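You operate a simulated robot arm through the tools that you are given. There is no shell and no other tool. Be economical: measure what you need, move in short steps, check, and stop when the job is done.

You are at the controls of a simulated robot arm. One attempt, no reset.

TASK
Tighten the cap of the red sample bottle with the cap tightener.
Fine: nest it, slide it to CAP, lower the head, press the button once, raise it; shuttle to LOAD, bottle back on the long yellow tray.

Only the result counts: the job must be done as asked and must still hold three seconds after the hand-in. Knocking over, shifting, dropping, spilling or breaking anything else fails it. A push-on lid holds only when it is set on centred and level and pressed home; a screw cap is set on level and turned clockwise until tight.

THE ROBOT
A 6-joint arm with a two-finger parallel gripper, fixed in place. Base frame: the origin is at the foot of the arm, x ahead of it, y to its left, z up; the work surface is at about z = 0.904. Readings come in m, rad, newtons and seconds.
With the tool pointing down near the work surface it reaches from about 0.24 to 0.64 m from the base axis. Its first joint turns from -1.152 to 1.152 rad. Payload 2.7 kg.
The TCP is the grasp point between the finger pads, 0.023 m short of the fingertips. In the tool frame z runs along the fingers and y along their closing line. Largest opening 0.094 m; finger width 0.038, thickness 0.01; the body of the gripper, 0.054 by 0.096 m, starts 0.039 m behind the TCP.
Orientation is that of the tool frame in the base frame, as [roll, pitch, yaw] about the fixed x, y, z axes, in that order (R = Rz(yaw) Ry(pitch) Rx(roll)). With the fingers straight down and closing along the base's y, the tool's x points along the base's -x, its y along +y and its z along -z.

THE INTERFACE
- The arm moves only by the tool servo_tool. Its argument "moves" is a list of rows, each a list of 3 entries, a list of its own where there are three numbers: the turn, a rotation vector about the tool's x, y, z in rad, then the shift along the tool's x, y, z in m, then the finger opening in m, from 0 to 0.094. In form: [[[rx, ry, rz], [tx, ty, tz], claw], ...]. A call has 1 to 12 rows; each row shifts and turns the commanded pose from where the row before left it, along the tool's axes as they then stand. A row lasts 0.2 s, in which the tool goes at most 0.05 m and 0.15 rad; a call with a longer step from one row to the next is refused whole, and so is a gripper value outside its range. A pose out of reach is approached as far as the arm can. The call stops where the force on the tool passes 70 N (or 10 N more than at its start, if that is more) or the arm is blocked; 0.2 s more then pass. Each finger travels about 0.045 m/s and halts on what it meets, pressing with about 31 N; the grip force reading is that of the motor and also rises with nothing between the fingers. The clock runs only during rows and for 0.2 s after the last one: add rows that do not move to give the fingers time. It gives the time, the measured TCP pose, the force on the tool (base axes), the opening and the grip force at its end, in the units of the frame above (readings bear some noise).
- Cameras (640 x 400 px; columns grow to the right, rows downward): "scene" is fixed at [0.0815, -0.4275, 1.426]; the picture's right is [0.78, -0.63, 0.00], its down [-0.24, -0.29, -0.93] and it looks along [0.58, 0.72, -0.38] (base axes); focal length 257 px, centre (320, 200). "wrist" rides on the gripper at [0.086, 0.016, -0.074] in the tool frame; the picture's right is [-0.18, 0.98, 0.00], its down [-0.58, -0.11, -0.81] and it looks along [-0.79, -0.15, 0.59] (tool axes); focal length 243 px, centre (320, 200). There is no depth. A picture from a camera that has moved, and an enlarged one, comes with that camera's place and axes in the base frame and with its lens.
- camera(camera): a new picture of that camera. No time passes.
- enlarge(camera, box): a new picture of the part [left, top, right, bottom] of that camera's present view, enlarged. No time passes.
- finish_job(): hands the job in; it is judged then, once.

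Go step by step. Nothing tells you positions but the pictures and the camera data: compare them with the known pose of the tool, close in by small moves and look again before you grip or let go. The budget is 120 turns and 68 pictures, counting those below and the enlarged ones. Unless the task says otherwise, let go and move clear before handing in, and close with one line.

The tools are called after "Call:" by a JSON object that holds its "api" and its "payload". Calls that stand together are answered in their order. servo_tool: Moves the arm, as the interface text tells. Its arguments: {"type":"object","properties":{"moves":{"type":"array","items":{"type":"array"}}},"required":["moves"]} The other tools are called the same way: camera (camera) takes a picture; enlarge (camera, box) takes an enlarged picture of a part of a camera's view; finish_job () hands the job in.

At the start:

```text
time_s: 0.0
position: [0.2932, -0.0092, 1.3327]
tcp_rot: [-3.141, 0.001, 3.141]
contact_force: [-0.1, -1.1, 0.0]
opening: 0.0938
finger_force: 0.1
```

scene: 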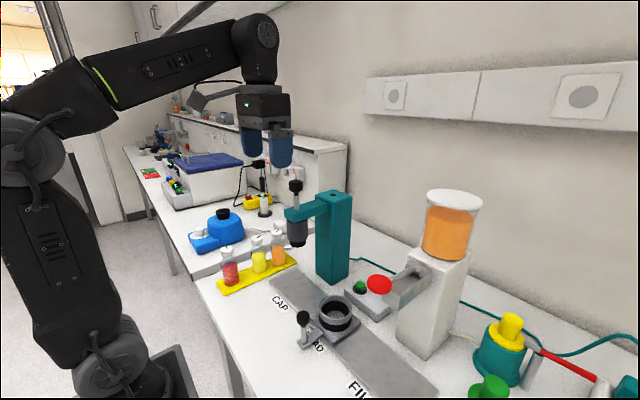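
wrist: 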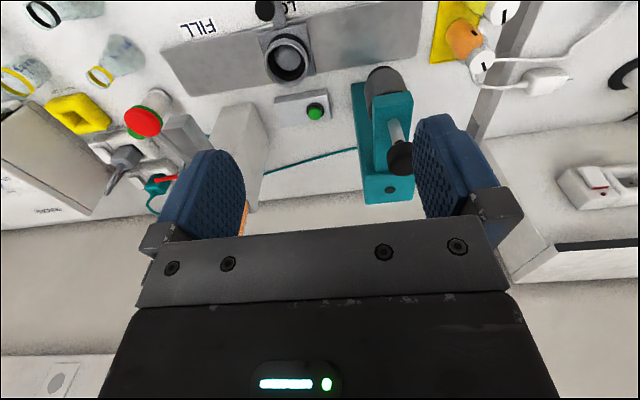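

I see the tightener (teal), a shuttle with a nest on a track and the yellow tray with three bottles. I'll zoom in to measure.

Call:
{"api": "enlarge", "payload": {"camera": "scene", "box": [200, 160, 440, 310]}}

Call:
{"api": "enlarge", "payload": {"camera": "scene", "box": [240, 260, 440, 400]}}

Call:
{"api": "enlarge", "payload": {"camera": "wrist", "box": [150, 0, 510, 220]}}

```text
2.67 times, centred on (320, 235) of scene
camera zoom: at [0.0815, -0.4275, 1.426], right [0.78, -0.63, 0.0], down [-0.24, -0.29, -0.93], along [0.58, 0.72, -0.38], focal length 686 px, centre (320, 107)
```

zoom: 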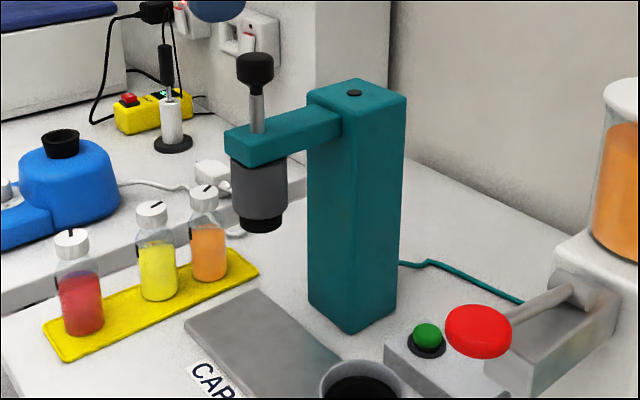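

```text
2.86 times, centred on (340, 330) of scene
camera zoom: at [0.0815, -0.4275, 1.426], right [0.78, -0.63, 0.0], down [-0.24, -0.29, -0.93], along [0.58, 0.72, -0.38], focal length 735 px, centre (263, -171)
```

zoom: 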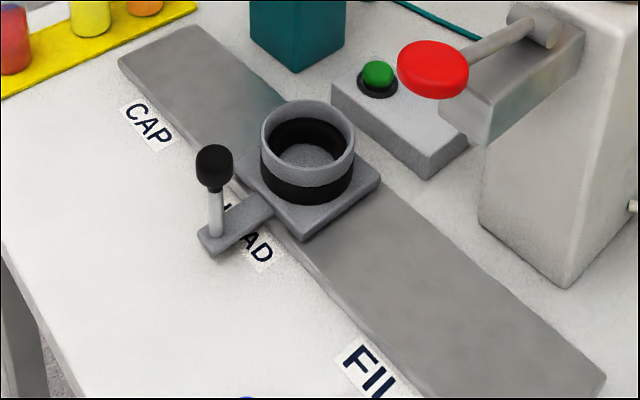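

```text
1.78 times, centred on (330, 110) of wrist
camera zoom: at [0.207, 0.0069, 1.4078], right [0.18, 0.98, 0.0], down [0.58, -0.11, 0.81], along [0.79, -0.15, -0.59], focal length 431 px, centre (302, 360)
```

zoom: 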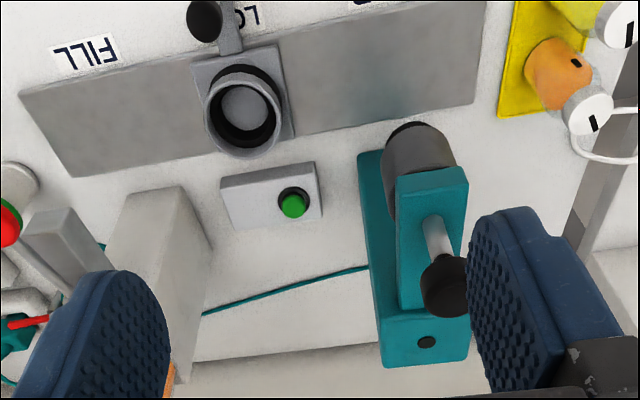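

The wiring decides which button is the tightener's, so I'll follow the teal cable first.

Call:
{"api": "enlarge", "payload": {"camera": "scene", "box": [440, 280, 640, 400]}}

Call:
{"api": "enlarge", "payload": {"camera": "wrist", "box": [0, 40, 280, 230]}}

```text
3.20 times, centred on (540, 340) of scene
camera zoom: at [0.0815, -0.4275, 1.426], right [0.78, -0.63, 0.0], down [-0.24, -0.29, -0.93], along [0.58, 0.72, -0.38], focal length 823 px, centre (-384, -248)
```

zoom: 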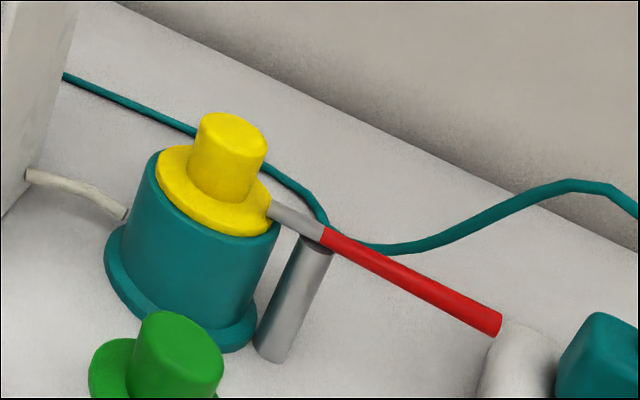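

```text
2.11 times, centred on (140, 135) of wrist
camera zoom: at [0.207, 0.0069, 1.4078], right [0.18, 0.98, 0.0], down [0.58, -0.11, 0.81], along [0.79, -0.15, -0.59], focal length 511 px, centre (699, 337)
```

zoom: 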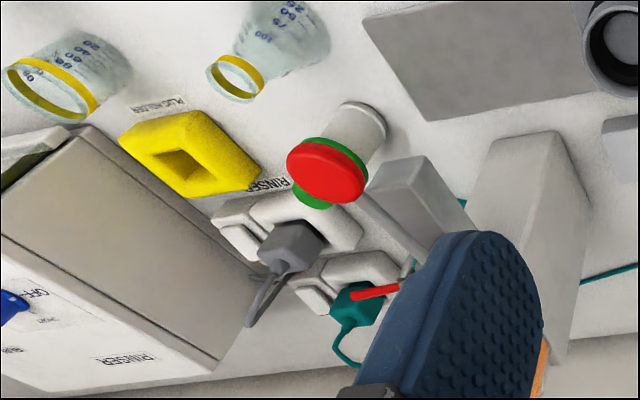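

The teal lead is the tightener's mains cable with its plug in a socket, so the green button box by the track should be its button. My estimate puts the red bottle near (0.26, 0.207), the nest near (0.396, -0.093) and the head near (0.396, 0.053). I'm moving above the red bottle.

Call:
{"api": "servo_tool", "payload": {"moves": [[[0, 0, 0], [0.01, 0.045, 0], 0.094], [[0, 0, 0], [0.01, 0.045, 0], 0.094], [[0, 0, 0], [0.013, 0.045, 0], 0.094], [[0, 0, 0], [0, 0.045, 0], 0.094], [[0, 0, 0], [0, 0.036, 0.03], 0.094], [[0, 0, 0], [0, 0, 0.048], 0.094], [[0, 0, 0], [0, 0, 0.048], 0.094], [[0, 0, 0], [0, 0, 0.048], 0.094], [[0, 0, 0], [0, 0, 0.03], 0.094], [[0, 0, 0], [0, 0, 0], 0.094]]}}

Call:
{"api": "camera", "payload": {"camera": "wrist"}}

Call:
{"api": "camera", "payload": {"camera": "scene"}}

```text
time_s: 2.2
position: [0.2626, 0.2046, 1.1273]
tcp_rot: [-3.14, 0.001, -3.141]
contact_force: [-0.1, 0.6, -0.6]
opening: 0.094
finger_force: 0.0
```

```text
60 pictures are left
camera wrist: at [0.1759, 0.2207, 1.2017], right [0.18, 0.98, 0.0], down [0.58, -0.11, 0.81], along [0.79, -0.15, -0.59], focal length 243 px, centre (320, 200)
```

wrist: 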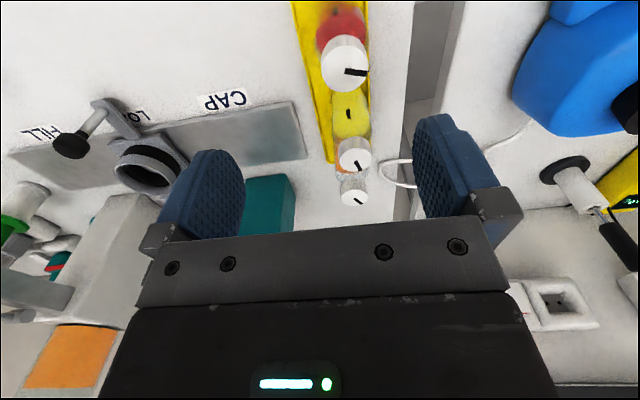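

```text
59 pictures are left
```

scene: 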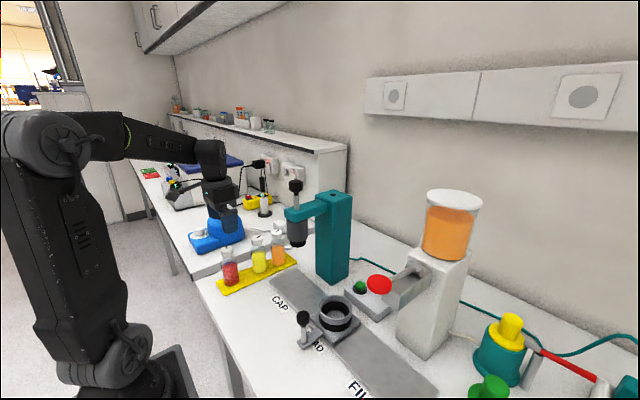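

Call:
{"api": "enlarge", "payload": {"camera": "wrist", "box": [270, 0, 430, 100]}}

Call:
{"api": "enlarge", "payload": {"camera": "scene", "box": [210, 220, 306, 300]}}

```text
4.00 times, centred on (350, 50) of wrist
camera zoom: at [0.1759, 0.2207, 1.2017], right [0.18, 0.98, 0.0], down [0.58, -0.11, 0.81], along [0.79, -0.15, -0.59], focal length 970 px, centre (200, 800)
```

zoom: 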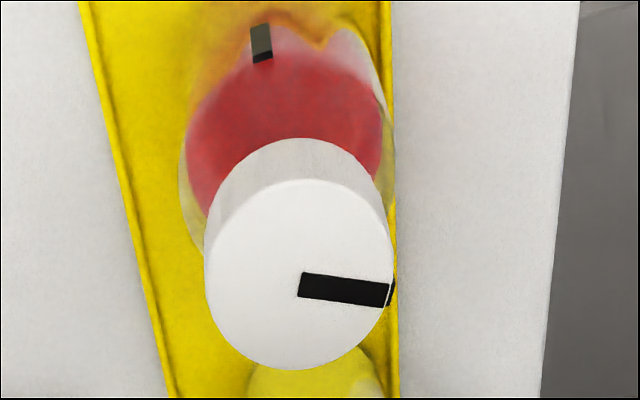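

```text
5.00 times, centred on (258, 260) of scene
camera zoom: at [0.0815, -0.4275, 1.426], right [0.78, -0.63, 0.0], down [-0.24, -0.29, -0.93], along [0.58, 0.72, -0.38], focal length 1286 px, centre (630, -100)
```

zoom: 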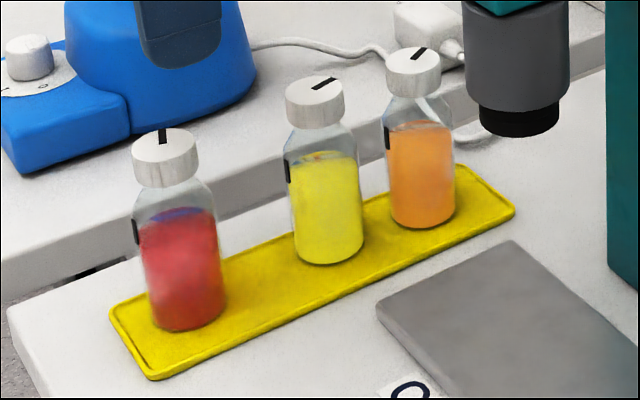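

Call:
{"api": "servo_tool", "payload": {"moves": [[[0, 0, 0], [0, 0.017, 0.035], 0.094], [[0, 0, 0], [0, 0, 0.032], 0.094], [[0, 0, 0], [0, 0, 0], 0.094]]}}

Call:
{"api": "camera", "payload": {"camera": "wrist"}}

Call:
{"api": "enlarge", "payload": {"camera": "scene", "box": [178, 200, 306, 300]}}

```text
time_s: 3.0
position: [0.2611, 0.2249, 1.0633]
tcp_rot: [-3.14, 0.002, 3.141]
contact_force: [0.5, 0.6, 0.2]
opening: 0.0941
finger_force: 0.0
```

```text
56 pictures are left
camera wrist: at [0.175, 0.2405, 1.1382], right [0.18, 0.98, 0.0], down [0.58, -0.11, 0.81], along [0.79, -0.15, -0.59], focal length 243 px, centre (320, 200)
```

wrist: 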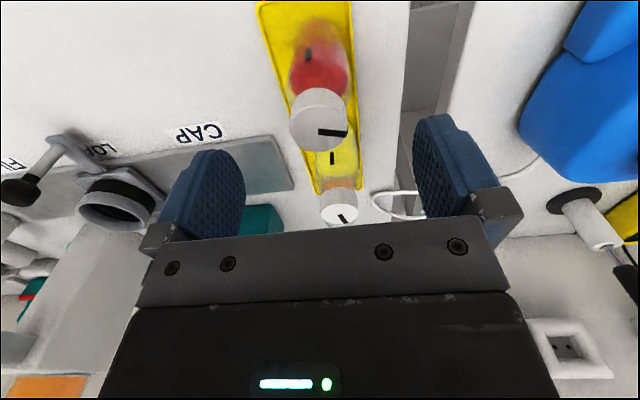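

```text
4.00 times, centred on (242, 250) of scene
camera zoom: at [0.0815, -0.4275, 1.426], right [0.78, -0.63, 0.0], down [-0.24, -0.29, -0.93], along [0.58, 0.72, -0.38], focal length 1029 px, centre (632, 0)
```

zoom: 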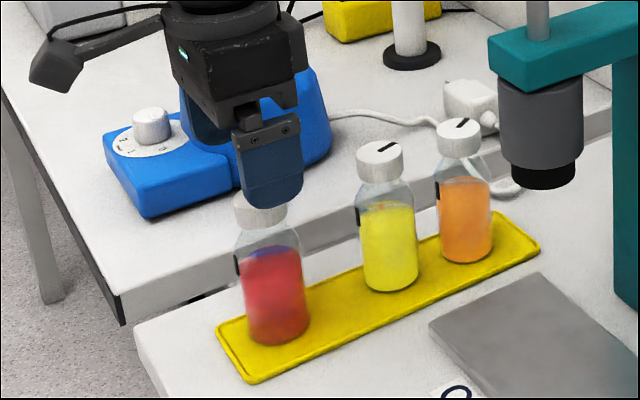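

The red bottle is centred under the fingers to about 2 mm, with its cap top near z=1.016. I'll descend slowly with the fingers open.

Call:
{"api": "servo_tool", "payload": {"moves": [[[0, 0, 0], [-0.002, -0.002, 0.03], 0.094], [[0, 0, 0], [0, 0, 0.025], 0.094], [[0, 0, 0], [0, 0, 0.015], 0.094], [[0, 0, 0], [0, 0, 0.005], 0.094], [[0, 0, 0], [0, 0, 0], 0.094]]}}

Call:
{"api": "camera", "payload": {"camera": "wrist"}}

Call:
{"api": "enlarge", "payload": {"camera": "scene", "box": [178, 200, 306, 300]}}

```text
time_s: 4.2
position: [0.2644, 0.2229, 0.9876]
tcp_rot: [-3.139, 0.001, 3.14]
contact_force: [0.0, -0.1, 0.7]
opening: 0.0939
finger_force: 0.1
```

```text
54 pictures are left
camera wrist: at [0.1777, 0.2384, 1.0618], right [0.18, 0.98, 0.0], down [0.58, -0.11, 0.81], along [0.79, -0.15, -0.59], focal length 243 px, centre (320, 200)
```

wrist: 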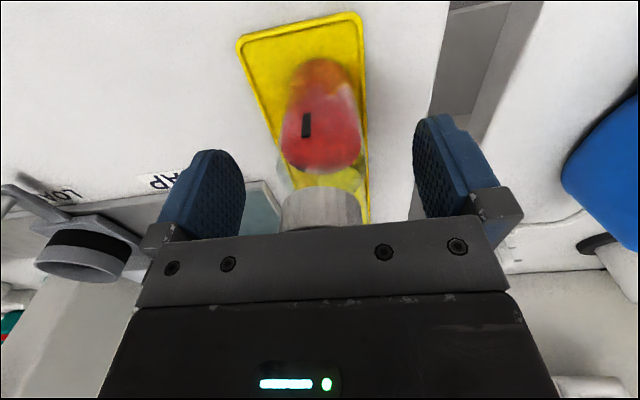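

```text
4.00 times, centred on (242, 250) of scene
camera zoom: at [0.0815, -0.4275, 1.426], right [0.78, -0.63, 0.0], down [-0.24, -0.29, -0.93], along [0.58, 0.72, -0.38], focal length 1029 px, centre (632, 0)
```

zoom: 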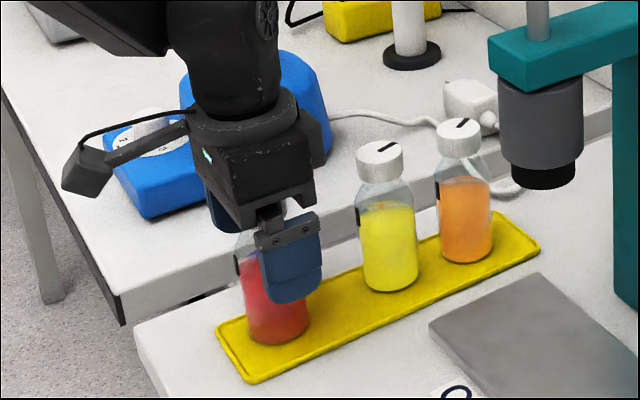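

The fingers straddle the bottle body below the shoulder with the cap clear of the palm. Closing now.

Call:
{"api": "servo_tool", "payload": {"moves": [[[0, 0, 0], [0, 0, 0], 0.07], [[0, 0, 0], [0, 0, 0], 0.05], [[0, 0, 0], [0, 0, 0], 0.035], [[0, 0, 0], [0, 0, 0], 0.03], [[0, 0, 0], [0, 0, 0], 0.03], [[0, 0, 0], [0, 0, 0], 0.03]]}}

Call:
{"api": "camera", "payload": {"camera": "wrist"}}

```text
time_s: 5.6
position: [0.2637, 0.2233, 0.988]
tcp_rot: [-3.139, 0.0, -3.14]
contact_force: [-0.5, 0.7, 0.0]
opening: 0.0446
finger_force: 30.5
```

```text
52 pictures are left
camera wrist: at [0.1777, 0.2385, 1.0621], right [0.18, 0.98, 0.0], down [0.58, -0.11, 0.81], along [0.79, -0.15, -0.59], focal length 243 px, centre (320, 200)
```

wrist: 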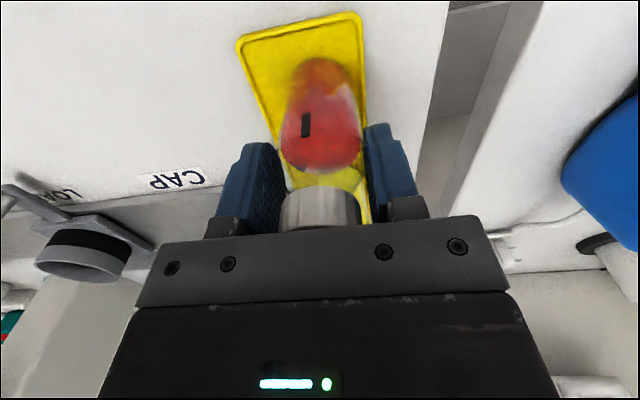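

Gripped at 44.6 mm. Lifting and carrying along x≈0.264, clear of the head, to beside the nest.

Call:
{"api": "servo_tool", "payload": {"moves": [[[0, 0, 0], [0, 0, -0.015], 0.03], [[0, 0, 0], [0, 0, -0.03], 0.03], [[0, 0, 0], [0, 0, -0.04], 0.03], [[0, 0, 0], [0, 0, -0.04], 0.03], [[0, 0, 0], [0, -0.025, -0.02], 0.03], [[0, 0, 0], [0, -0.035, 0], 0.03], [[0, 0, 0], [0, -0.035, 0], 0.03], [[0, 0, 0], [0, -0.035, 0], 0.03], [[0, 0, 0], [0, -0.035, 0], 0.03], [[0, 0, 0], [0, -0.035, 0], 0.03], [[0, 0, 0], [0, 0, 0], 0.03]]}}

Call:
{"api": "camera", "payload": {"camera": "wrist"}}

Call:
{"api": "camera", "payload": {"camera": "scene"}}

```text
time_s: 8.0
position: [0.2631, 0.0228, 1.1307]
tcp_rot: [-3.139, 0.003, 3.141]
contact_force: [0.0, 0.0, -1.0]
opening: 0.0445
finger_force: 31.0
```

```text
51 pictures are left
camera wrist: at [0.1763, 0.0389, 1.206], right [0.18, 0.98, 0.0], down [0.58, -0.11, 0.81], along [0.79, -0.15, -0.59], focal length 243 px, centre (320, 200)
```

wrist: 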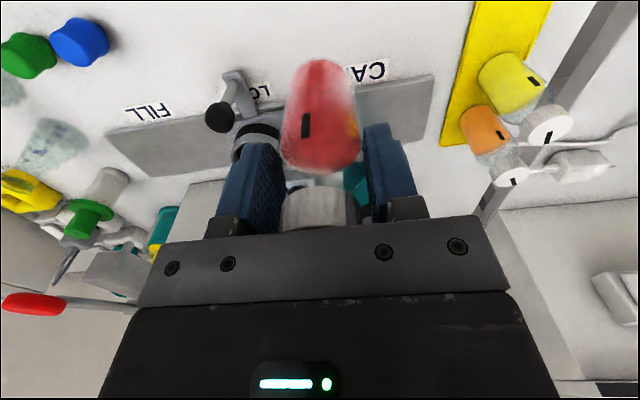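

```text
50 pictures are left
```

scene: 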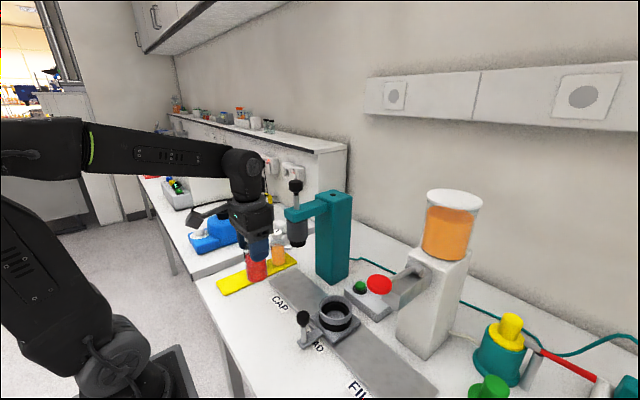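

Call:
{"api": "servo_tool", "payload": {"moves": [[[0, 0, 0], [0, -0.03, 0], 0.03], [[0, 0, 0], [0, -0.02, 0], 0.03], [[0, 0, 0], [0, 0, 0], 0.03]]}}

Call:
{"api": "camera", "payload": {"camera": "wrist"}}

Call:
{"api": "enlarge", "payload": {"camera": "scene", "box": [272, 260, 400, 340]}}

```text
time_s: 8.8
position: [0.2619, -0.0294, 1.1313]
tcp_rot: [-3.139, 0.001, -3.141]
contact_force: [-0.3, -0.6, -1.0]
opening: 0.0445
finger_force: 30.5
```

```text
49 pictures are left
camera wrist: at [0.1757, -0.0133, 1.2058], right [0.18, 0.98, 0.0], down [0.58, -0.11, 0.81], along [0.79, -0.15, -0.59], focal length 243 px, centre (320, 200)
```

wrist: 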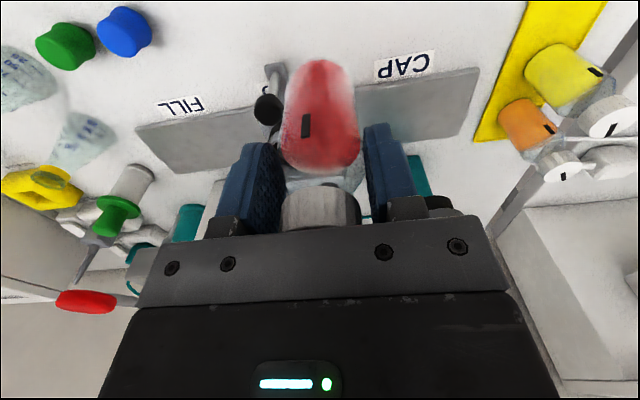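

```text
5.00 times, centred on (336, 300) of scene
camera zoom: at [0.0815, -0.4275, 1.426], right [0.78, -0.63, 0.0], down [-0.24, -0.29, -0.93], along [0.58, 0.72, -0.38], focal length 1286 px, centre (240, -300)
```

zoom: 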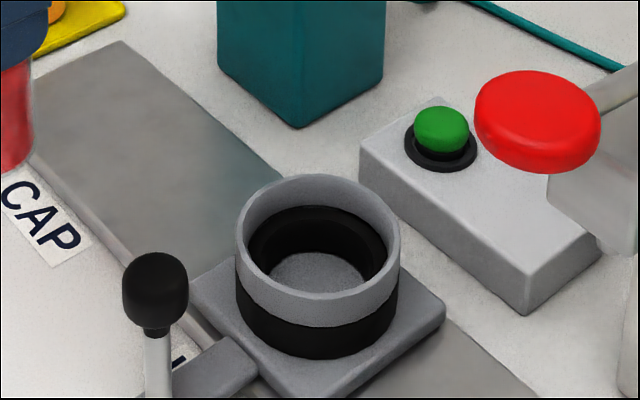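

Moving over the nest estimate (0.395, -0.089), staying above the shuttle knob, then comparing in the scene view.

Call:
{"api": "servo_tool", "payload": {"moves": [[[0, 0, 0], [-0.01, -0.03, 0], 0.03], [[0, 0, 0], [-0.03, -0.03, 0], 0.03], [[0, 0, 0], [-0.03, 0, 0], 0.03], [[0, 0, 0], [-0.035, 0, 0], 0.03], [[0, 0, 0], [-0.028, 0, 0], 0.03], [[0, 0, 0], [0, 0, 0.03], 0.03], [[0, 0, 0], [0, 0, 0.02], 0.03], [[0, 0, 0], [0, 0, 0], 0.03]]}}

Call:
{"api": "enlarge", "payload": {"camera": "scene", "box": [256, 210, 416, 330]}}

Call:
{"api": "camera", "payload": {"camera": "wrist"}}

```text
time_s: 10.6
position: [0.3976, -0.0892, 1.0825]
tcp_rot: [-3.141, 0.002, -3.141]
contact_force: [0.3, 0.3, -1.5]
opening: 0.0445
finger_force: 31.3
```

```text
3.33 times, centred on (336, 270) of scene
camera zoom: at [0.0815, -0.4275, 1.426], right [0.78, -0.63, 0.0], down [-0.24, -0.29, -0.93], along [0.58, 0.72, -0.38], focal length 857 px, centre (267, -33)
```

zoom: 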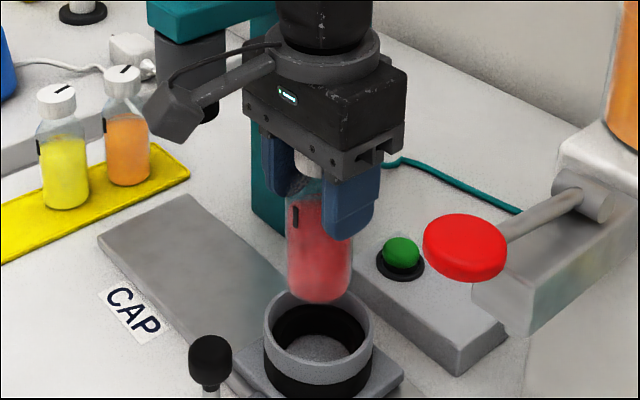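

```text
46 pictures are left
camera wrist: at [0.3106, -0.0734, 1.1574], right [0.18, 0.98, 0.0], down [0.58, -0.11, 0.81], along [0.79, -0.15, -0.59], focal length 243 px, centre (320, 200)
```

wrist: 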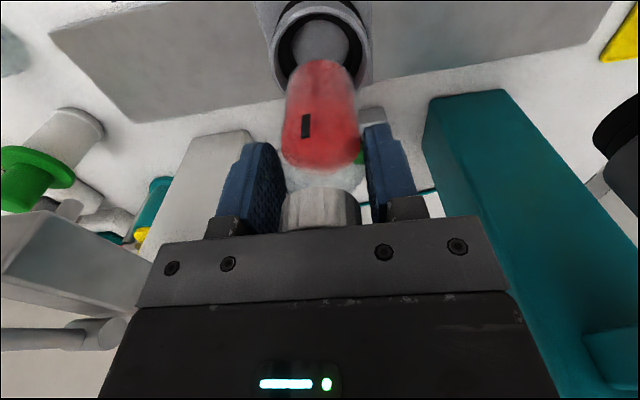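

Call:
{"api": "enlarge", "payload": {"camera": "wrist", "box": [240, 0, 400, 100]}}

Call:
{"api": "enlarge", "payload": {"camera": "scene", "box": [304, 260, 384, 330]}}

```text
4.00 times, centred on (320, 50) of wrist
camera zoom: at [0.3106, -0.0734, 1.1574], right [0.18, 0.98, 0.0], down [0.58, -0.11, 0.81], along [0.79, -0.15, -0.59], focal length 970 px, centre (320, 800)
```

zoom: 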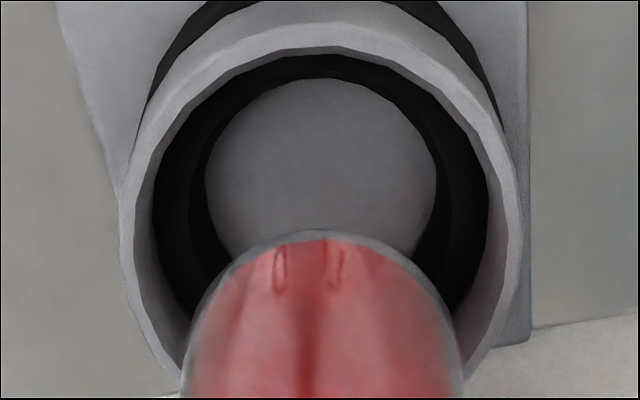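

```text
5.71 times, centred on (344, 295) of scene
camera zoom: at [0.0815, -0.4275, 1.426], right [0.78, -0.63, 0.0], down [-0.24, -0.29, -0.93], along [0.58, 0.72, -0.38], focal length 1470 px, centre (183, -343)
```

zoom: 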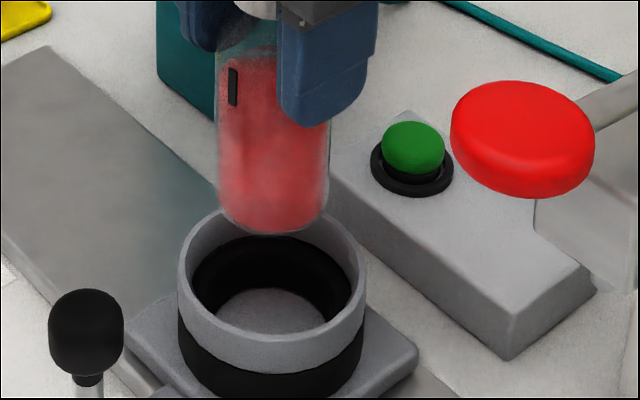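

The bottle and nest line up within about 2 mm. I'll nudge 2 mm in +x and lower to just above the rim.

Call:
{"api": "servo_tool", "payload": {"moves": [[[0, 0, 0], [-0.002, 0, 0.015], 0.03], [[0, 0, 0], [0, 0, 0.014], 0.03], [[0, 0, 0], [0, 0, 0], 0.03]]}}

Call:
{"api": "enlarge", "payload": {"camera": "scene", "box": [304, 260, 384, 330]}}

Call:
{"api": "enlarge", "payload": {"camera": "wrist", "box": [240, 0, 400, 100]}}

```text
time_s: 11.4
position: [0.3981, -0.0887, 1.0528]
tcp_rot: [-3.138, 0.002, 3.141]
contact_force: [-0.4, 0.1, -1.6]
opening: 0.0448
finger_force: 30.4
```

```text
5.71 times, centred on (344, 295) of scene
camera zoom: at [0.0815, -0.4275, 1.426], right [0.78, -0.63, 0.0], down [-0.24, -0.29, -0.93], along [0.58, 0.72, -0.38], focal length 1470 px, centre (183, -343)
```

zoom: 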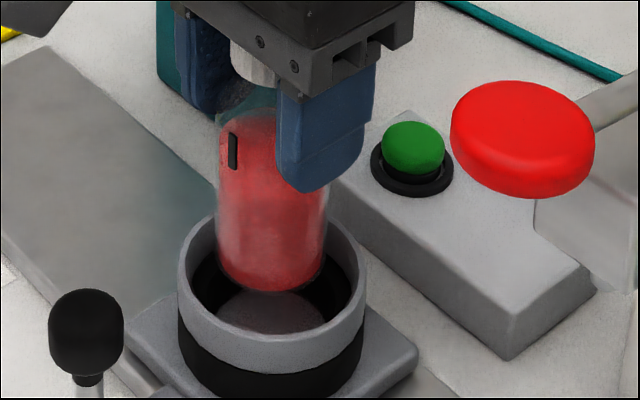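

```text
4.00 times, centred on (320, 50) of wrist
camera zoom: at [0.3112, -0.0733, 1.1268], right [0.18, 0.98, 0.0], down [0.58, -0.11, 0.81], along [0.79, -0.15, -0.59], focal length 970 px, centre (320, 800)
```

zoom: 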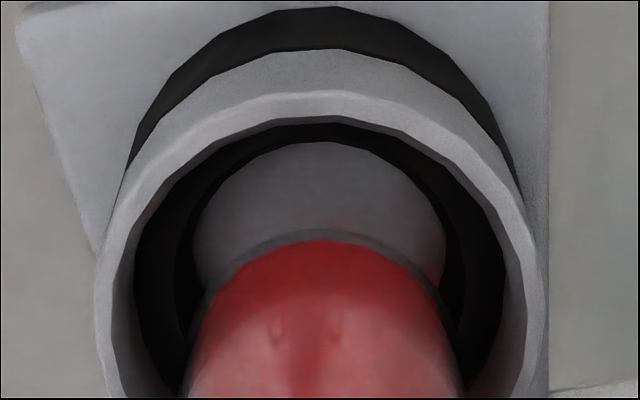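

Call:
{"api": "servo_tool", "payload": {"moves": [[[0, 0, 0], [-0.002, 0, 0.004], 0.03], [[0, 0, 0], [0, 0, 0.006], 0.03], [[0, 0, 0], [0, 0, 0.006], 0.03], [[0, 0, 0], [0, 0, 0], 0.03]]}}

Call:
{"api": "enlarge", "payload": {"camera": "scene", "box": [304, 260, 384, 330]}}

```text
time_s: 12.4
position: [0.3989, -0.089, 1.038]
tcp_rot: [-3.14, 0.002, 3.141]
contact_force: [-0.1, 0.2, -1.5]
opening: 0.0448
finger_force: 31.0
```

```text
5.71 times, centred on (344, 295) of scene
camera zoom: at [0.0815, -0.4275, 1.426], right [0.78, -0.63, 0.0], down [-0.24, -0.29, -0.93], along [0.58, 0.72, -0.38], focal length 1470 px, centre (183, -343)
```

zoom: 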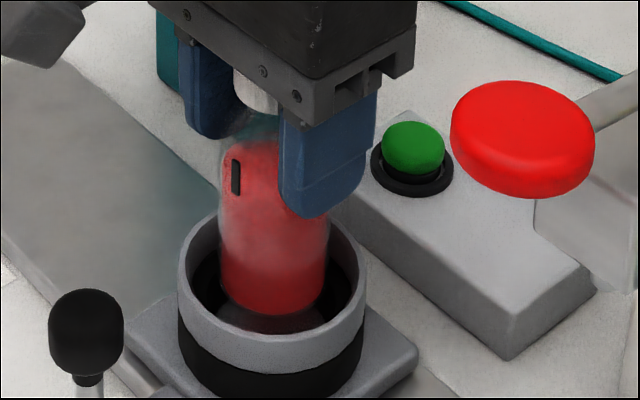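

Inside the ring with no contact yet; continuing down gently.

Call:
{"api": "servo_tool", "payload": {"moves": [[[0, 0, 0], [0, 0, 0.004], 0.03], [[0, 0, 0], [0, 0, 0.004], 0.03], [[0, 0, 0], [0, 0, 0.004], 0.03], [[0, 0, 0], [0, 0, 0], 0.03]]}}

Call:
{"api": "enlarge", "payload": {"camera": "scene", "box": [304, 260, 384, 330]}}

```text
time_s: 13.4
position: [0.3996, -0.089, 1.0246]
tcp_rot: [-3.138, 0.001, -3.141]
contact_force: [-0.5, 0.8, -1.5]
opening: 0.0446
finger_force: 31.9
```

```text
5.71 times, centred on (344, 295) of scene
camera zoom: at [0.0815, -0.4275, 1.426], right [0.78, -0.63, 0.0], down [-0.24, -0.29, -0.93], along [0.58, 0.72, -0.38], focal length 1470 px, centre (183, -343)
```

zoom: 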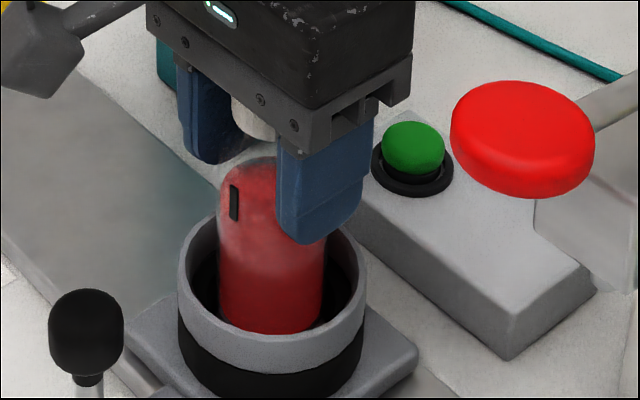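

Call:
{"api": "servo_tool", "payload": {"moves": [[[0, 0, 0], [0, 0, 0.004], 0.03], [[0, 0, 0], [0, 0, 0.003], 0.03], [[0, 0, 0], [0, 0, 0.003], 0.03], [[0, 0, 0], [0, 0, 0], 0.03]]}}

Call:
{"api": "enlarge", "payload": {"camera": "scene", "box": [304, 260, 384, 330]}}

```text
time_s: 14.4
position: [0.3992, -0.0889, 1.0158]
tcp_rot: [-3.139, 0.002, 3.14]
contact_force: [-0.6, 0.0, -0.1]
opening: 0.045
finger_force: 31.1
```

```text
5.71 times, centred on (344, 295) of scene
camera zoom: at [0.0815, -0.4275, 1.426], right [0.78, -0.63, 0.0], down [-0.24, -0.29, -0.93], along [0.58, 0.72, -0.38], focal length 1470 px, centre (183, -343)
```

zoom: 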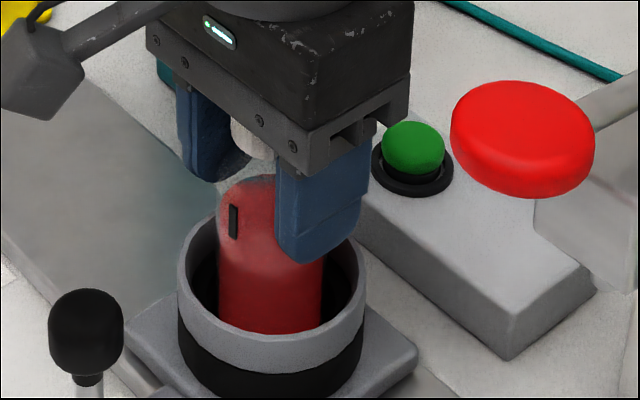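

Call:
{"api": "servo_tool", "payload": {"moves": [[[0, 0, 0], [0, 0, 0.002], 0.03], [[0, 0, 0], [0, 0, 0.002], 0.03], [[0, 0, 0], [0, 0, 0], 0.03]]}}

```text
time_s: 15.2
position: [0.4006, -0.0879, 1.011]
tcp_rot: [-3.14, 0.002, -3.14]
contact_force: [-2.3, -1.4, -0.3]
opening: 0.0448
finger_force: 31.0
```

Call:
{"api": "servo_tool", "payload": {"moves": [[[0, 0, 0], [0.001, 0, 0.002], 0.03], [[0, 0, 0], [0, 0, 0.002], 0.03], [[0, 0, 0], [0, 0, 0], 0.03]]}}

Call:
{"api": "enlarge", "payload": {"camera": "scene", "box": [304, 260, 384, 330]}}

```text
time_s: 16.0
position: [0.4003, -0.0878, 1.0094]
tcp_rot: [-3.14, 0.006, -3.141]
contact_force: [-9.1, -1.9, 22.4]
opening: 0.0449
finger_force: 31.4
```

```text
5.71 times, centred on (344, 295) of scene
camera zoom: at [0.0809, -0.4275, 1.426], right [0.78, -0.63, 0.0], down [-0.24, -0.29, -0.93], along [0.58, 0.72, -0.38], focal length 1470 px, centre (183, -343)
```

zoom: 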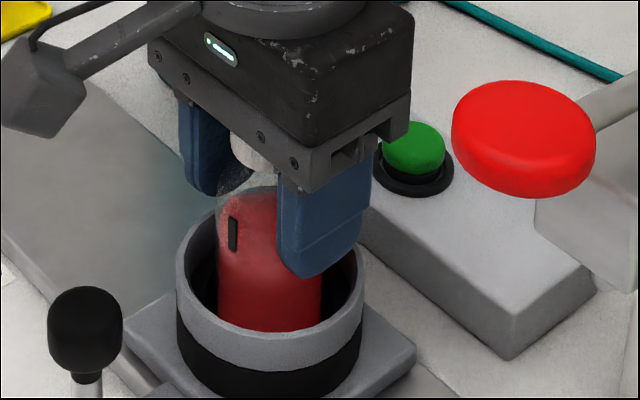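

The 22 N upward push at bottle-bottom z≈0.931 fits it resting on the nest floor. Releasing and rising straight up.

Call:
{"api": "servo_tool", "payload": {"moves": [[[0, 0, 0], [0, 0, -0.002], 0.04], [[0, 0, 0], [0, 0, 0], 0.06], [[0, 0, 0], [0, 0, 0], 0.08], [[0, 0, 0], [0, 0, 0], 0.09], [[0, 0, 0], [0, 0, 0], 0.09], [[0, 0, 0], [0, 0, -0.02], 0.09], [[0, 0, 0], [0, 0, -0.03], 0.09], [[0, 0, 0], [0, 0, -0.04], 0.09], [[0, 0, 0], [0, 0, -0.04], 0.09], [[0, 0, 0], [0, 0, 0], 0.09]]}}

Call:
{"api": "enlarge", "payload": {"camera": "scene", "box": [256, 160, 416, 330]}}

Call:
{"api": "camera", "payload": {"camera": "wrist"}}

```text
time_s: 18.2
position: [0.395, -0.0921, 1.1391]
tcp_rot: [-3.139, 0.003, -3.141]
contact_force: [0.1, 0.6, 0.3]
opening: 0.0897
finger_force: 0.1
```

```text
2.35 times, centred on (336, 245) of scene
camera zoom: at [0.0815, -0.4275, 1.426], right [0.78, -0.63, 0.0], down [-0.24, -0.29, -0.93], along [0.58, 0.72, -0.38], focal length 605 px, centre (282, 94)
```

zoom: 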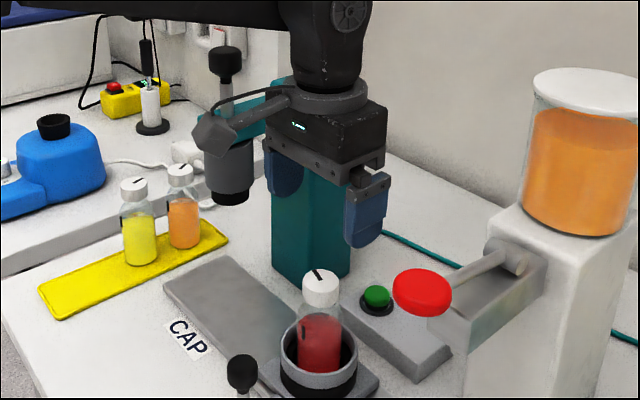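

```text
36 pictures are left
camera wrist: at [0.3095, -0.0764, 1.2143], right [0.18, 0.98, 0.0], down [0.58, -0.11, 0.81], along [0.79, -0.15, -0.59], focal length 243 px, centre (320, 200)
```

wrist: 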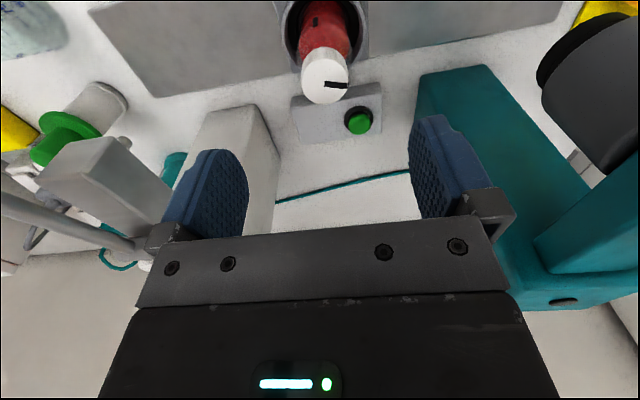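

The bottle stands upright in the nest. The shuttle knob is at about (0.307, -0.089, 0.99); I'll move above it, keeping slightly to the robot side to stay clear of the head later.

Call:
{"api": "servo_tool", "payload": {"moves": [[[0, 0, 0], [0.045, 0.003, 0], 0.09], [[0, 0, 0], [0.045, 0, 0], 0.09], [[0, 0, 0], [0.003, 0, 0.04], 0.09], [[0, 0, 0], [0, 0, 0.03], 0.09], [[0, 0, 0], [0, 0, 0], 0.09]]}}

Call:
{"api": "camera", "payload": {"camera": "wrist"}}

```text
time_s: 19.4
position: [0.3056, -0.0863, 1.0694]
tcp_rot: [-3.138, 0.001, 3.141]
contact_force: [-0.1, 0.5, 0.3]
opening: 0.0901
finger_force: 0.0
```

```text
35 pictures are left
camera wrist: at [0.2199, -0.0702, 1.1439], right [0.18, 0.98, 0.0], down [0.58, -0.11, 0.81], along [0.79, -0.15, -0.59], focal length 243 px, centre (320, 200)
```

wrist: 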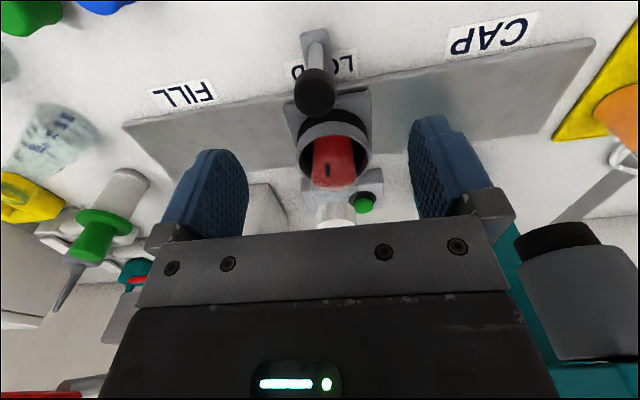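

Call:
{"api": "servo_tool", "payload": {"moves": [[[0, 0, 0], [0.005, -0.002, 0.03], 0.09], [[0, 0, 0], [0, 0, 0.03], 0.09], [[0, 0, 0], [0, 0, 0.015], 0.09], [[0, 0, 0], [0, 0, 0], 0.07], [[0, 0, 0], [0, 0, 0], 0.05], [[0, 0, 0], [0, 0, 0], 0.03], [[0, 0, 0], [0, 0, 0], 0.015], [[0, 0, 0], [0, 0, 0], 0.015], [[0, 0, 0], [0, 0, 0], 0.015]]}}

Call:
{"api": "camera", "payload": {"camera": "scene"}}

```text
time_s: 21.4
position: [0.3011, -0.0867, 0.9941]
tcp_rot: [-3.14, 0.001, -3.141]
contact_force: [1.2, -1.8, -3.4]
opening: 0.0278
finger_force: 44.9
```

```text
34 pictures are left
```

scene: 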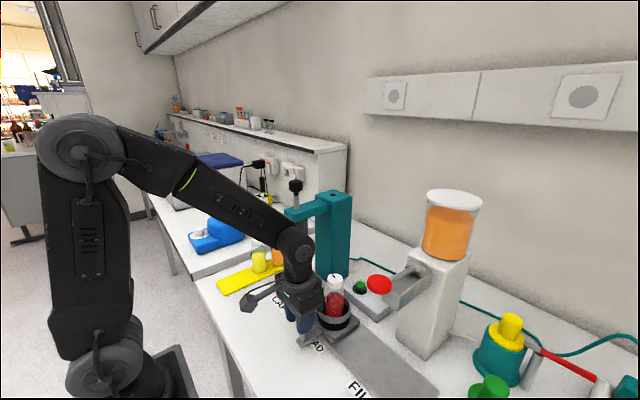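

Knob held. Sliding slowly towards CAP (+y).

Call:
{"api": "servo_tool", "payload": {"moves": [[[0, 0, 0], [0, 0.006, 0], 0.015], [[0, 0, 0], [0, 0.01, 0], 0.015], [[0, 0, 0], [0, 0.012, 0], 0.015], [[0, 0, 0], [0, 0.012, 0], 0.015], [[0, 0, 0], [0, 0.012, 0], 0.015], [[0, 0, 0], [0, 0.012, 0], 0.015], [[0, 0, 0], [0, 0.012, 0], 0.015], [[0, 0, 0], [0, 0.01, 0], 0.015], [[0, 0, 0], [0, 0.006, 0], 0.015], [[0, 0, 0], [0, 0, 0], 0.015]]}}

Call:
{"api": "enlarge", "payload": {"camera": "scene", "box": [226, 170, 386, 330]}}

```text
time_s: 23.6
position: [0.3014, 0.0065, 0.9946]
tcp_rot: [-3.139, 0.001, -3.138]
contact_force: [6.6, -1.4, -17.1]
opening: 0.0279
finger_force: 45.3
```

```text
2.50 times, centred on (306, 250) of scene
camera zoom: at [0.0818, -0.4275, 1.426], right [0.78, -0.63, 0.0], down [-0.24, -0.29, -0.93], along [0.58, 0.72, -0.38], focal length 643 px, centre (355, 75)
```

zoom: 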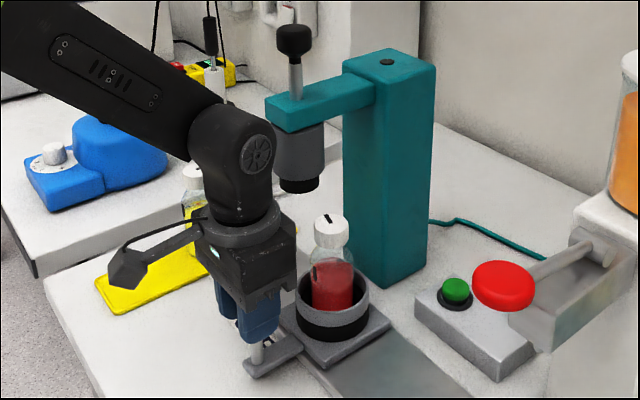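

Call:
{"api": "servo_tool", "payload": {"moves": [[[0, 0, 0], [0, 0.01, 0.001], 0.015], [[0, 0, 0], [0, 0.012, 0.001], 0.015], [[0, 0, 0], [0, 0.01, 0], 0.015], [[0, 0, 0], [0, 0.006, 0], 0.015], [[0, 0, 0], [0, 0.004, 0], 0.015], [[0, 0, 0], [0, 0.003, 0], 0.015], [[0, 0, 0], [0, 0, 0], 0.015]]}}

Call:
{"api": "enlarge", "payload": {"camera": "scene", "box": [226, 170, 386, 330]}}

```text
time_s: 25.2
position: [0.302, 0.0487, 0.9923]
tcp_rot: [-3.141, 0.008, -3.142]
contact_force: [-3.0, 0.3, 31.4]
opening: 0.0276
finger_force: 45.1
```

```text
2.50 times, centred on (306, 250) of scene
camera zoom: at [0.081, -0.4275, 1.426], right [0.78, -0.63, 0.0], down [-0.24, -0.29, -0.93], along [0.58, 0.72, -0.38], focal length 643 px, centre (355, 75)
```

zoom: 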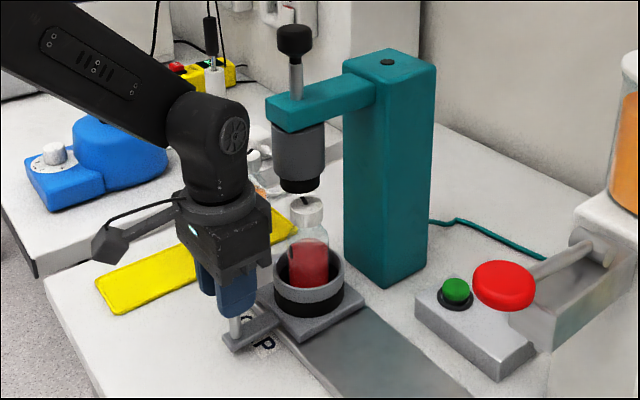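

Call:
{"api": "servo_tool", "payload": {"moves": [[[0, 0, 0], [0, 0.003, -0.001], 0.015], [[0, 0, 0], [0, 0.003, 0], 0.015], [[0, 0, 0], [0, 0.002, 0], 0.015], [[0, 0, 0], [0, 0.002, 0], 0.015], [[0, 0, 0], [0, 0, 0], 0.015]]}}

Call:
{"api": "enlarge", "payload": {"camera": "scene", "box": [256, 190, 346, 290]}}

```text
time_s: 26.4
position: [0.3015, 0.0594, 0.993]
tcp_rot: [-3.14, 0.001, 3.141]
contact_force: [24.3, -1.5, -28.3]
opening: 0.0277
finger_force: 45.1
```

```text
4.00 times, centred on (301, 240) of scene
camera zoom: at [0.0824, -0.4275, 1.4259], right [0.78, -0.63, 0.0], down [-0.24, -0.29, -0.93], along [0.58, 0.72, -0.38], focal length 1029 px, centre (396, 40)
```

zoom: 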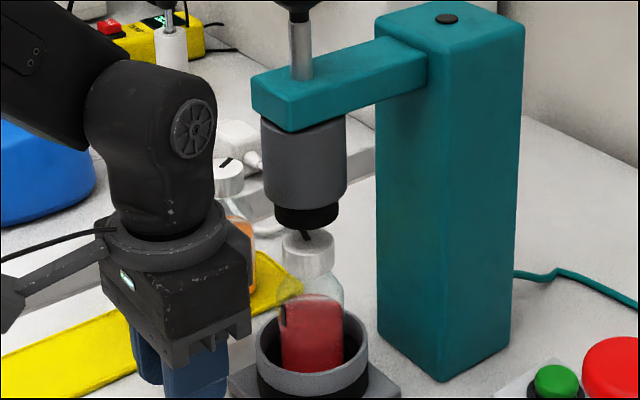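

By labels and by image columns, CAP alignment should be at TCP y≈0.0605. I'll nudge 1 mm, relax the strain, release and check with both cameras.

Call:
{"api": "servo_tool", "payload": {"moves": [[[0, 0, 0], [0, 0.001, 0.0005], 0.015], [[0, 0, 0], [0, 0, 0], 0.03], [[0, 0, 0], [0, 0, 0], 0.05], [[0, 0, 0], [0, 0, 0], 0.06], [[0, 0, 0], [0, 0, 0], 0.06]]}}

Call:
{"api": "servo_tool", "payload": {"moves": [[[0, 0, 0], [0.01, 0, -0.02], 0.06], [[0, 0, 0], [0.02, 0, -0.04], 0.06], [[0, 0, 0], [0.02, 0, -0.04], 0.06], [[0, 0, 0], [0, 0, 0], 0.06]]}}

Call:
{"api": "camera", "payload": {"camera": "wrist"}}

Call:
{"api": "enlarge", "payload": {"camera": "scene", "box": [256, 190, 346, 290]}}

```text
time_s: 27.6
position: [0.2999, 0.0615, 0.9932]
tcp_rot: [-3.139, 0.003, -3.141]
contact_force: [-0.1, -0.5, 0.5]
opening: 0.0601
finger_force: 0.0
```

```text
time_s: 28.6
position: [0.2488, 0.065, 1.0958]
tcp_rot: [-3.14, 0.002, 3.141]
contact_force: [-0.1, 0.4, 0.6]
opening: 0.06
finger_force: 0.1
```

```text
30 pictures are left
camera wrist: at [0.1624, 0.0811, 1.1695], right [0.18, 0.98, 0.0], down [0.58, -0.11, 0.81], along [0.79, -0.15, -0.59], focal length 243 px, centre (320, 200)
```

wrist: 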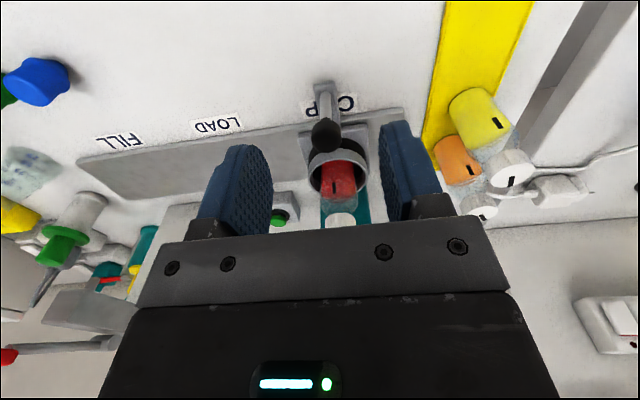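

```text
4.00 times, centred on (301, 240) of scene
camera zoom: at [0.0814, -0.4275, 1.426], right [0.78, -0.63, 0.0], down [-0.24, -0.29, -0.93], along [0.58, 0.72, -0.38], focal length 1029 px, centre (396, 40)
```

zoom: 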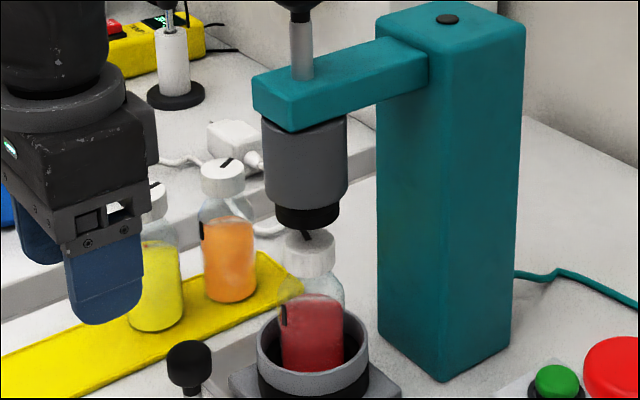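

Alignment at CAP looks good. The head's knob is at about (0.3995, 0.060, 1.224); I'll go up and above it.

Call:
{"api": "servo_tool", "payload": {"moves": [[[0, 0, 0], [0, 0, -0.045], 0.08], [[0, 0, 0], [0, 0, -0.045], 0.09], [[0, 0, 0], [0, 0, -0.045], 0.09], [[0, 0, 0], [0, 0, -0.045], 0.09], [[0, 0, 0], [0, 0, -0.034], 0.09], [[0, 0, 0], [-0.04, -0.002, 0], 0.09], [[0, 0, 0], [-0.04, 0, 0], 0.09], [[0, 0, 0], [-0.04, 0, 0], 0.09], [[0, 0, 0], [-0.028, 0, 0], 0.09], [[0, 0, 0], [0, 0, 0], 0.09]]}}

Call:
{"api": "camera", "payload": {"camera": "wrist"}}

Call:
{"api": "enlarge", "payload": {"camera": "scene", "box": [236, 110, 376, 260]}}

```text
time_s: 30.8
position: [0.3978, 0.0571, 1.3057]
tcp_rot: [-3.14, 0.003, -3.141]
contact_force: [1.2, -0.2, -0.5]
opening: 0.0899
finger_force: 0.0
```

```text
28 pictures are left
camera wrist: at [0.3109, 0.0731, 1.3811], right [0.18, 0.98, 0.0], down [0.58, -0.11, 0.81], along [0.79, -0.15, -0.59], focal length 243 px, centre (320, 200)
```

wrist: 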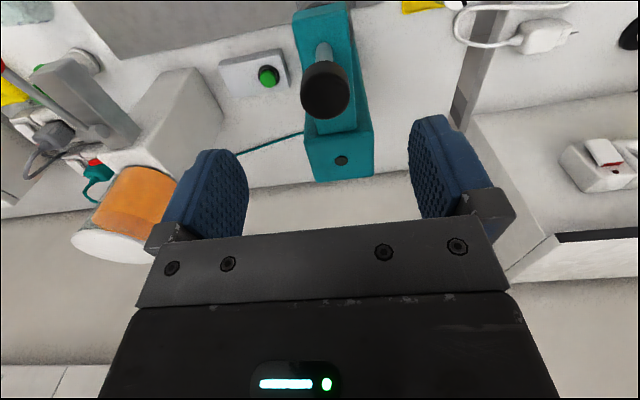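

```text
2.67 times, centred on (306, 185) of scene
camera zoom: at [0.0815, -0.4275, 1.426], right [0.78, -0.63, 0.0], down [-0.24, -0.29, -0.93], along [0.58, 0.72, -0.38], focal length 686 px, centre (357, 240)
```

zoom: 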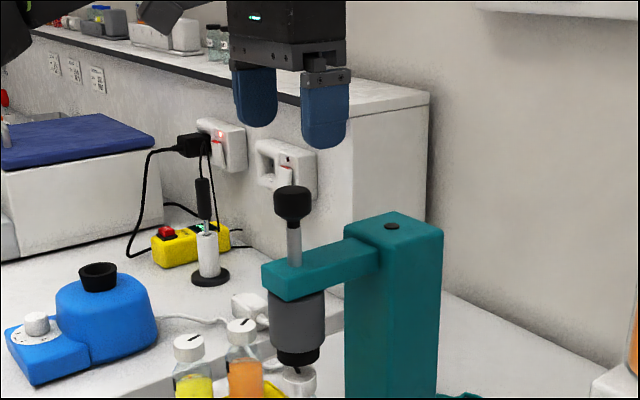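

Call:
{"api": "servo_tool", "payload": {"moves": [[[0, 0, 0], [0, 0.004, 0.03], 0.09], [[0, 0, 0], [0, 0, 0.03], 0.09], [[0, 0, 0], [0, 0, 0.014], 0.07], [[0, 0, 0], [0, 0, 0], 0.05], [[0, 0, 0], [0, 0, 0], 0.03], [[0, 0, 0], [0, 0, 0], 0.02], [[0, 0, 0], [0, 0, 0], 0.02], [[0, 0, 0], [0, 0, 0], 0.02]]}}

Call:
{"api": "enlarge", "payload": {"camera": "scene", "box": [236, 110, 376, 260]}}

```text
time_s: 32.6
position: [0.3978, 0.0594, 1.2333]
tcp_rot: [-3.14, 0.002, 3.142]
contact_force: [-2.0, 4.2, -4.8]
opening: 0.0337
finger_force: 44.7
```

```text
2.67 times, centred on (306, 185) of scene
camera zoom: at [0.0814, -0.4274, 1.426], right [0.78, -0.63, 0.0], down [-0.24, -0.29, -0.93], along [0.58, 0.72, -0.38], focal length 686 px, centre (357, 240)
```

zoom: 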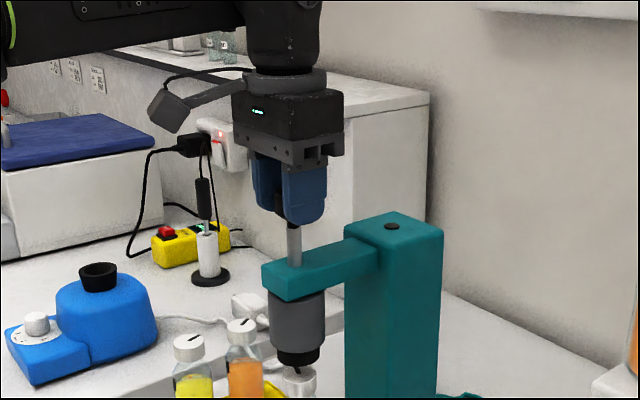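

Knob held. Lowering the head in small steps, watching the force.

Call:
{"api": "servo_tool", "payload": {"moves": [[[0, 0, 0], [0, 0, 0.004], 0.02], [[0, 0, 0], [0, 0, 0.004], 0.02], [[0, 0, 0], [0, 0, 0.004], 0.02], [[0, 0, 0], [0, 0, 0], 0.02]]}}

Call:
{"api": "enlarge", "payload": {"camera": "scene", "box": [256, 170, 346, 290]}}

```text
time_s: 33.6
position: [0.3971, 0.0614, 1.2234]
tcp_rot: [-3.14, 0.001, 3.139]
contact_force: [-17.8, -13.7, 1.1]
opening: 0.0337
finger_force: 44.6
```

```text
3.33 times, centred on (301, 230) of scene
camera zoom: at [0.0808, -0.428, 1.4259], right [0.78, -0.63, 0.0], down [-0.24, -0.29, -0.93], along [0.58, 0.72, -0.38], focal length 857 px, centre (383, 100)
```

zoom: 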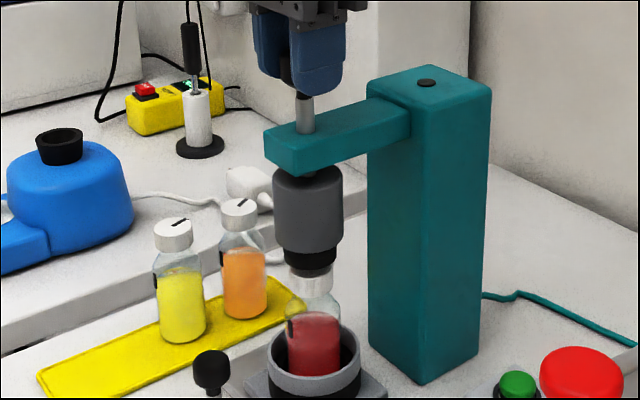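

Call:
{"api": "servo_tool", "payload": {"moves": [[[0, 0, 0], [0.001, -0.0007, 0.004], 0.02], [[0, 0, 0], [0, 0, 0.003], 0.02], [[0, 0, 0], [0, 0, 0.002], 0.02], [[0, 0, 0], [0, 0, 0], 0.02]]}}

Call:
{"api": "enlarge", "payload": {"camera": "scene", "box": [256, 170, 346, 290]}}

```text
time_s: 34.6
position: [0.3967, 0.0606, 1.2112]
tcp_rot: [-3.138, 0.002, 3.14]
contact_force: [-5.2, -25.1, 0.8]
opening: 0.034
finger_force: 45.3
```

```text
3.33 times, centred on (301, 230) of scene
camera zoom: at [0.0813, -0.4284, 1.4257], right [0.78, -0.63, 0.0], down [-0.24, -0.29, -0.93], along [0.58, 0.72, -0.38], focal length 857 px, centre (383, 100)
```

zoom: 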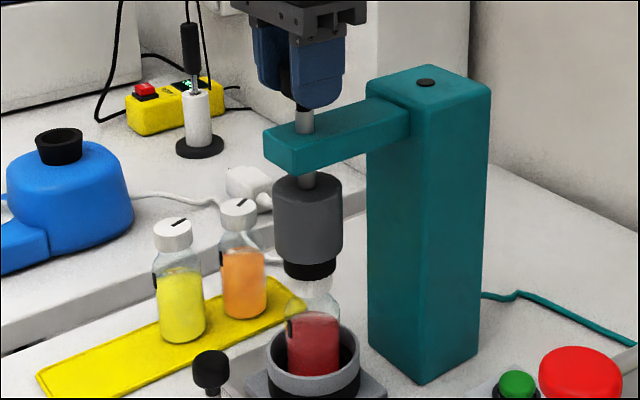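

Call:
{"api": "servo_tool", "payload": {"moves": [[[0, 0, 0], [0, -0.001, 0.003], 0.02], [[0, 0, 0], [0, 0, 0.003], 0.02], [[0, 0, 0], [0, 0, 0.002], 0.02], [[0, 0, 0], [0, 0, 0], 0.02]]}}

```text
time_s: 35.6
position: [0.3965, 0.06, 1.2051]
tcp_rot: [-3.14, 0.007, 3.141]
contact_force: [4.3, -17.4, 11.9]
opening: 0.0337
finger_force: 45.2
```

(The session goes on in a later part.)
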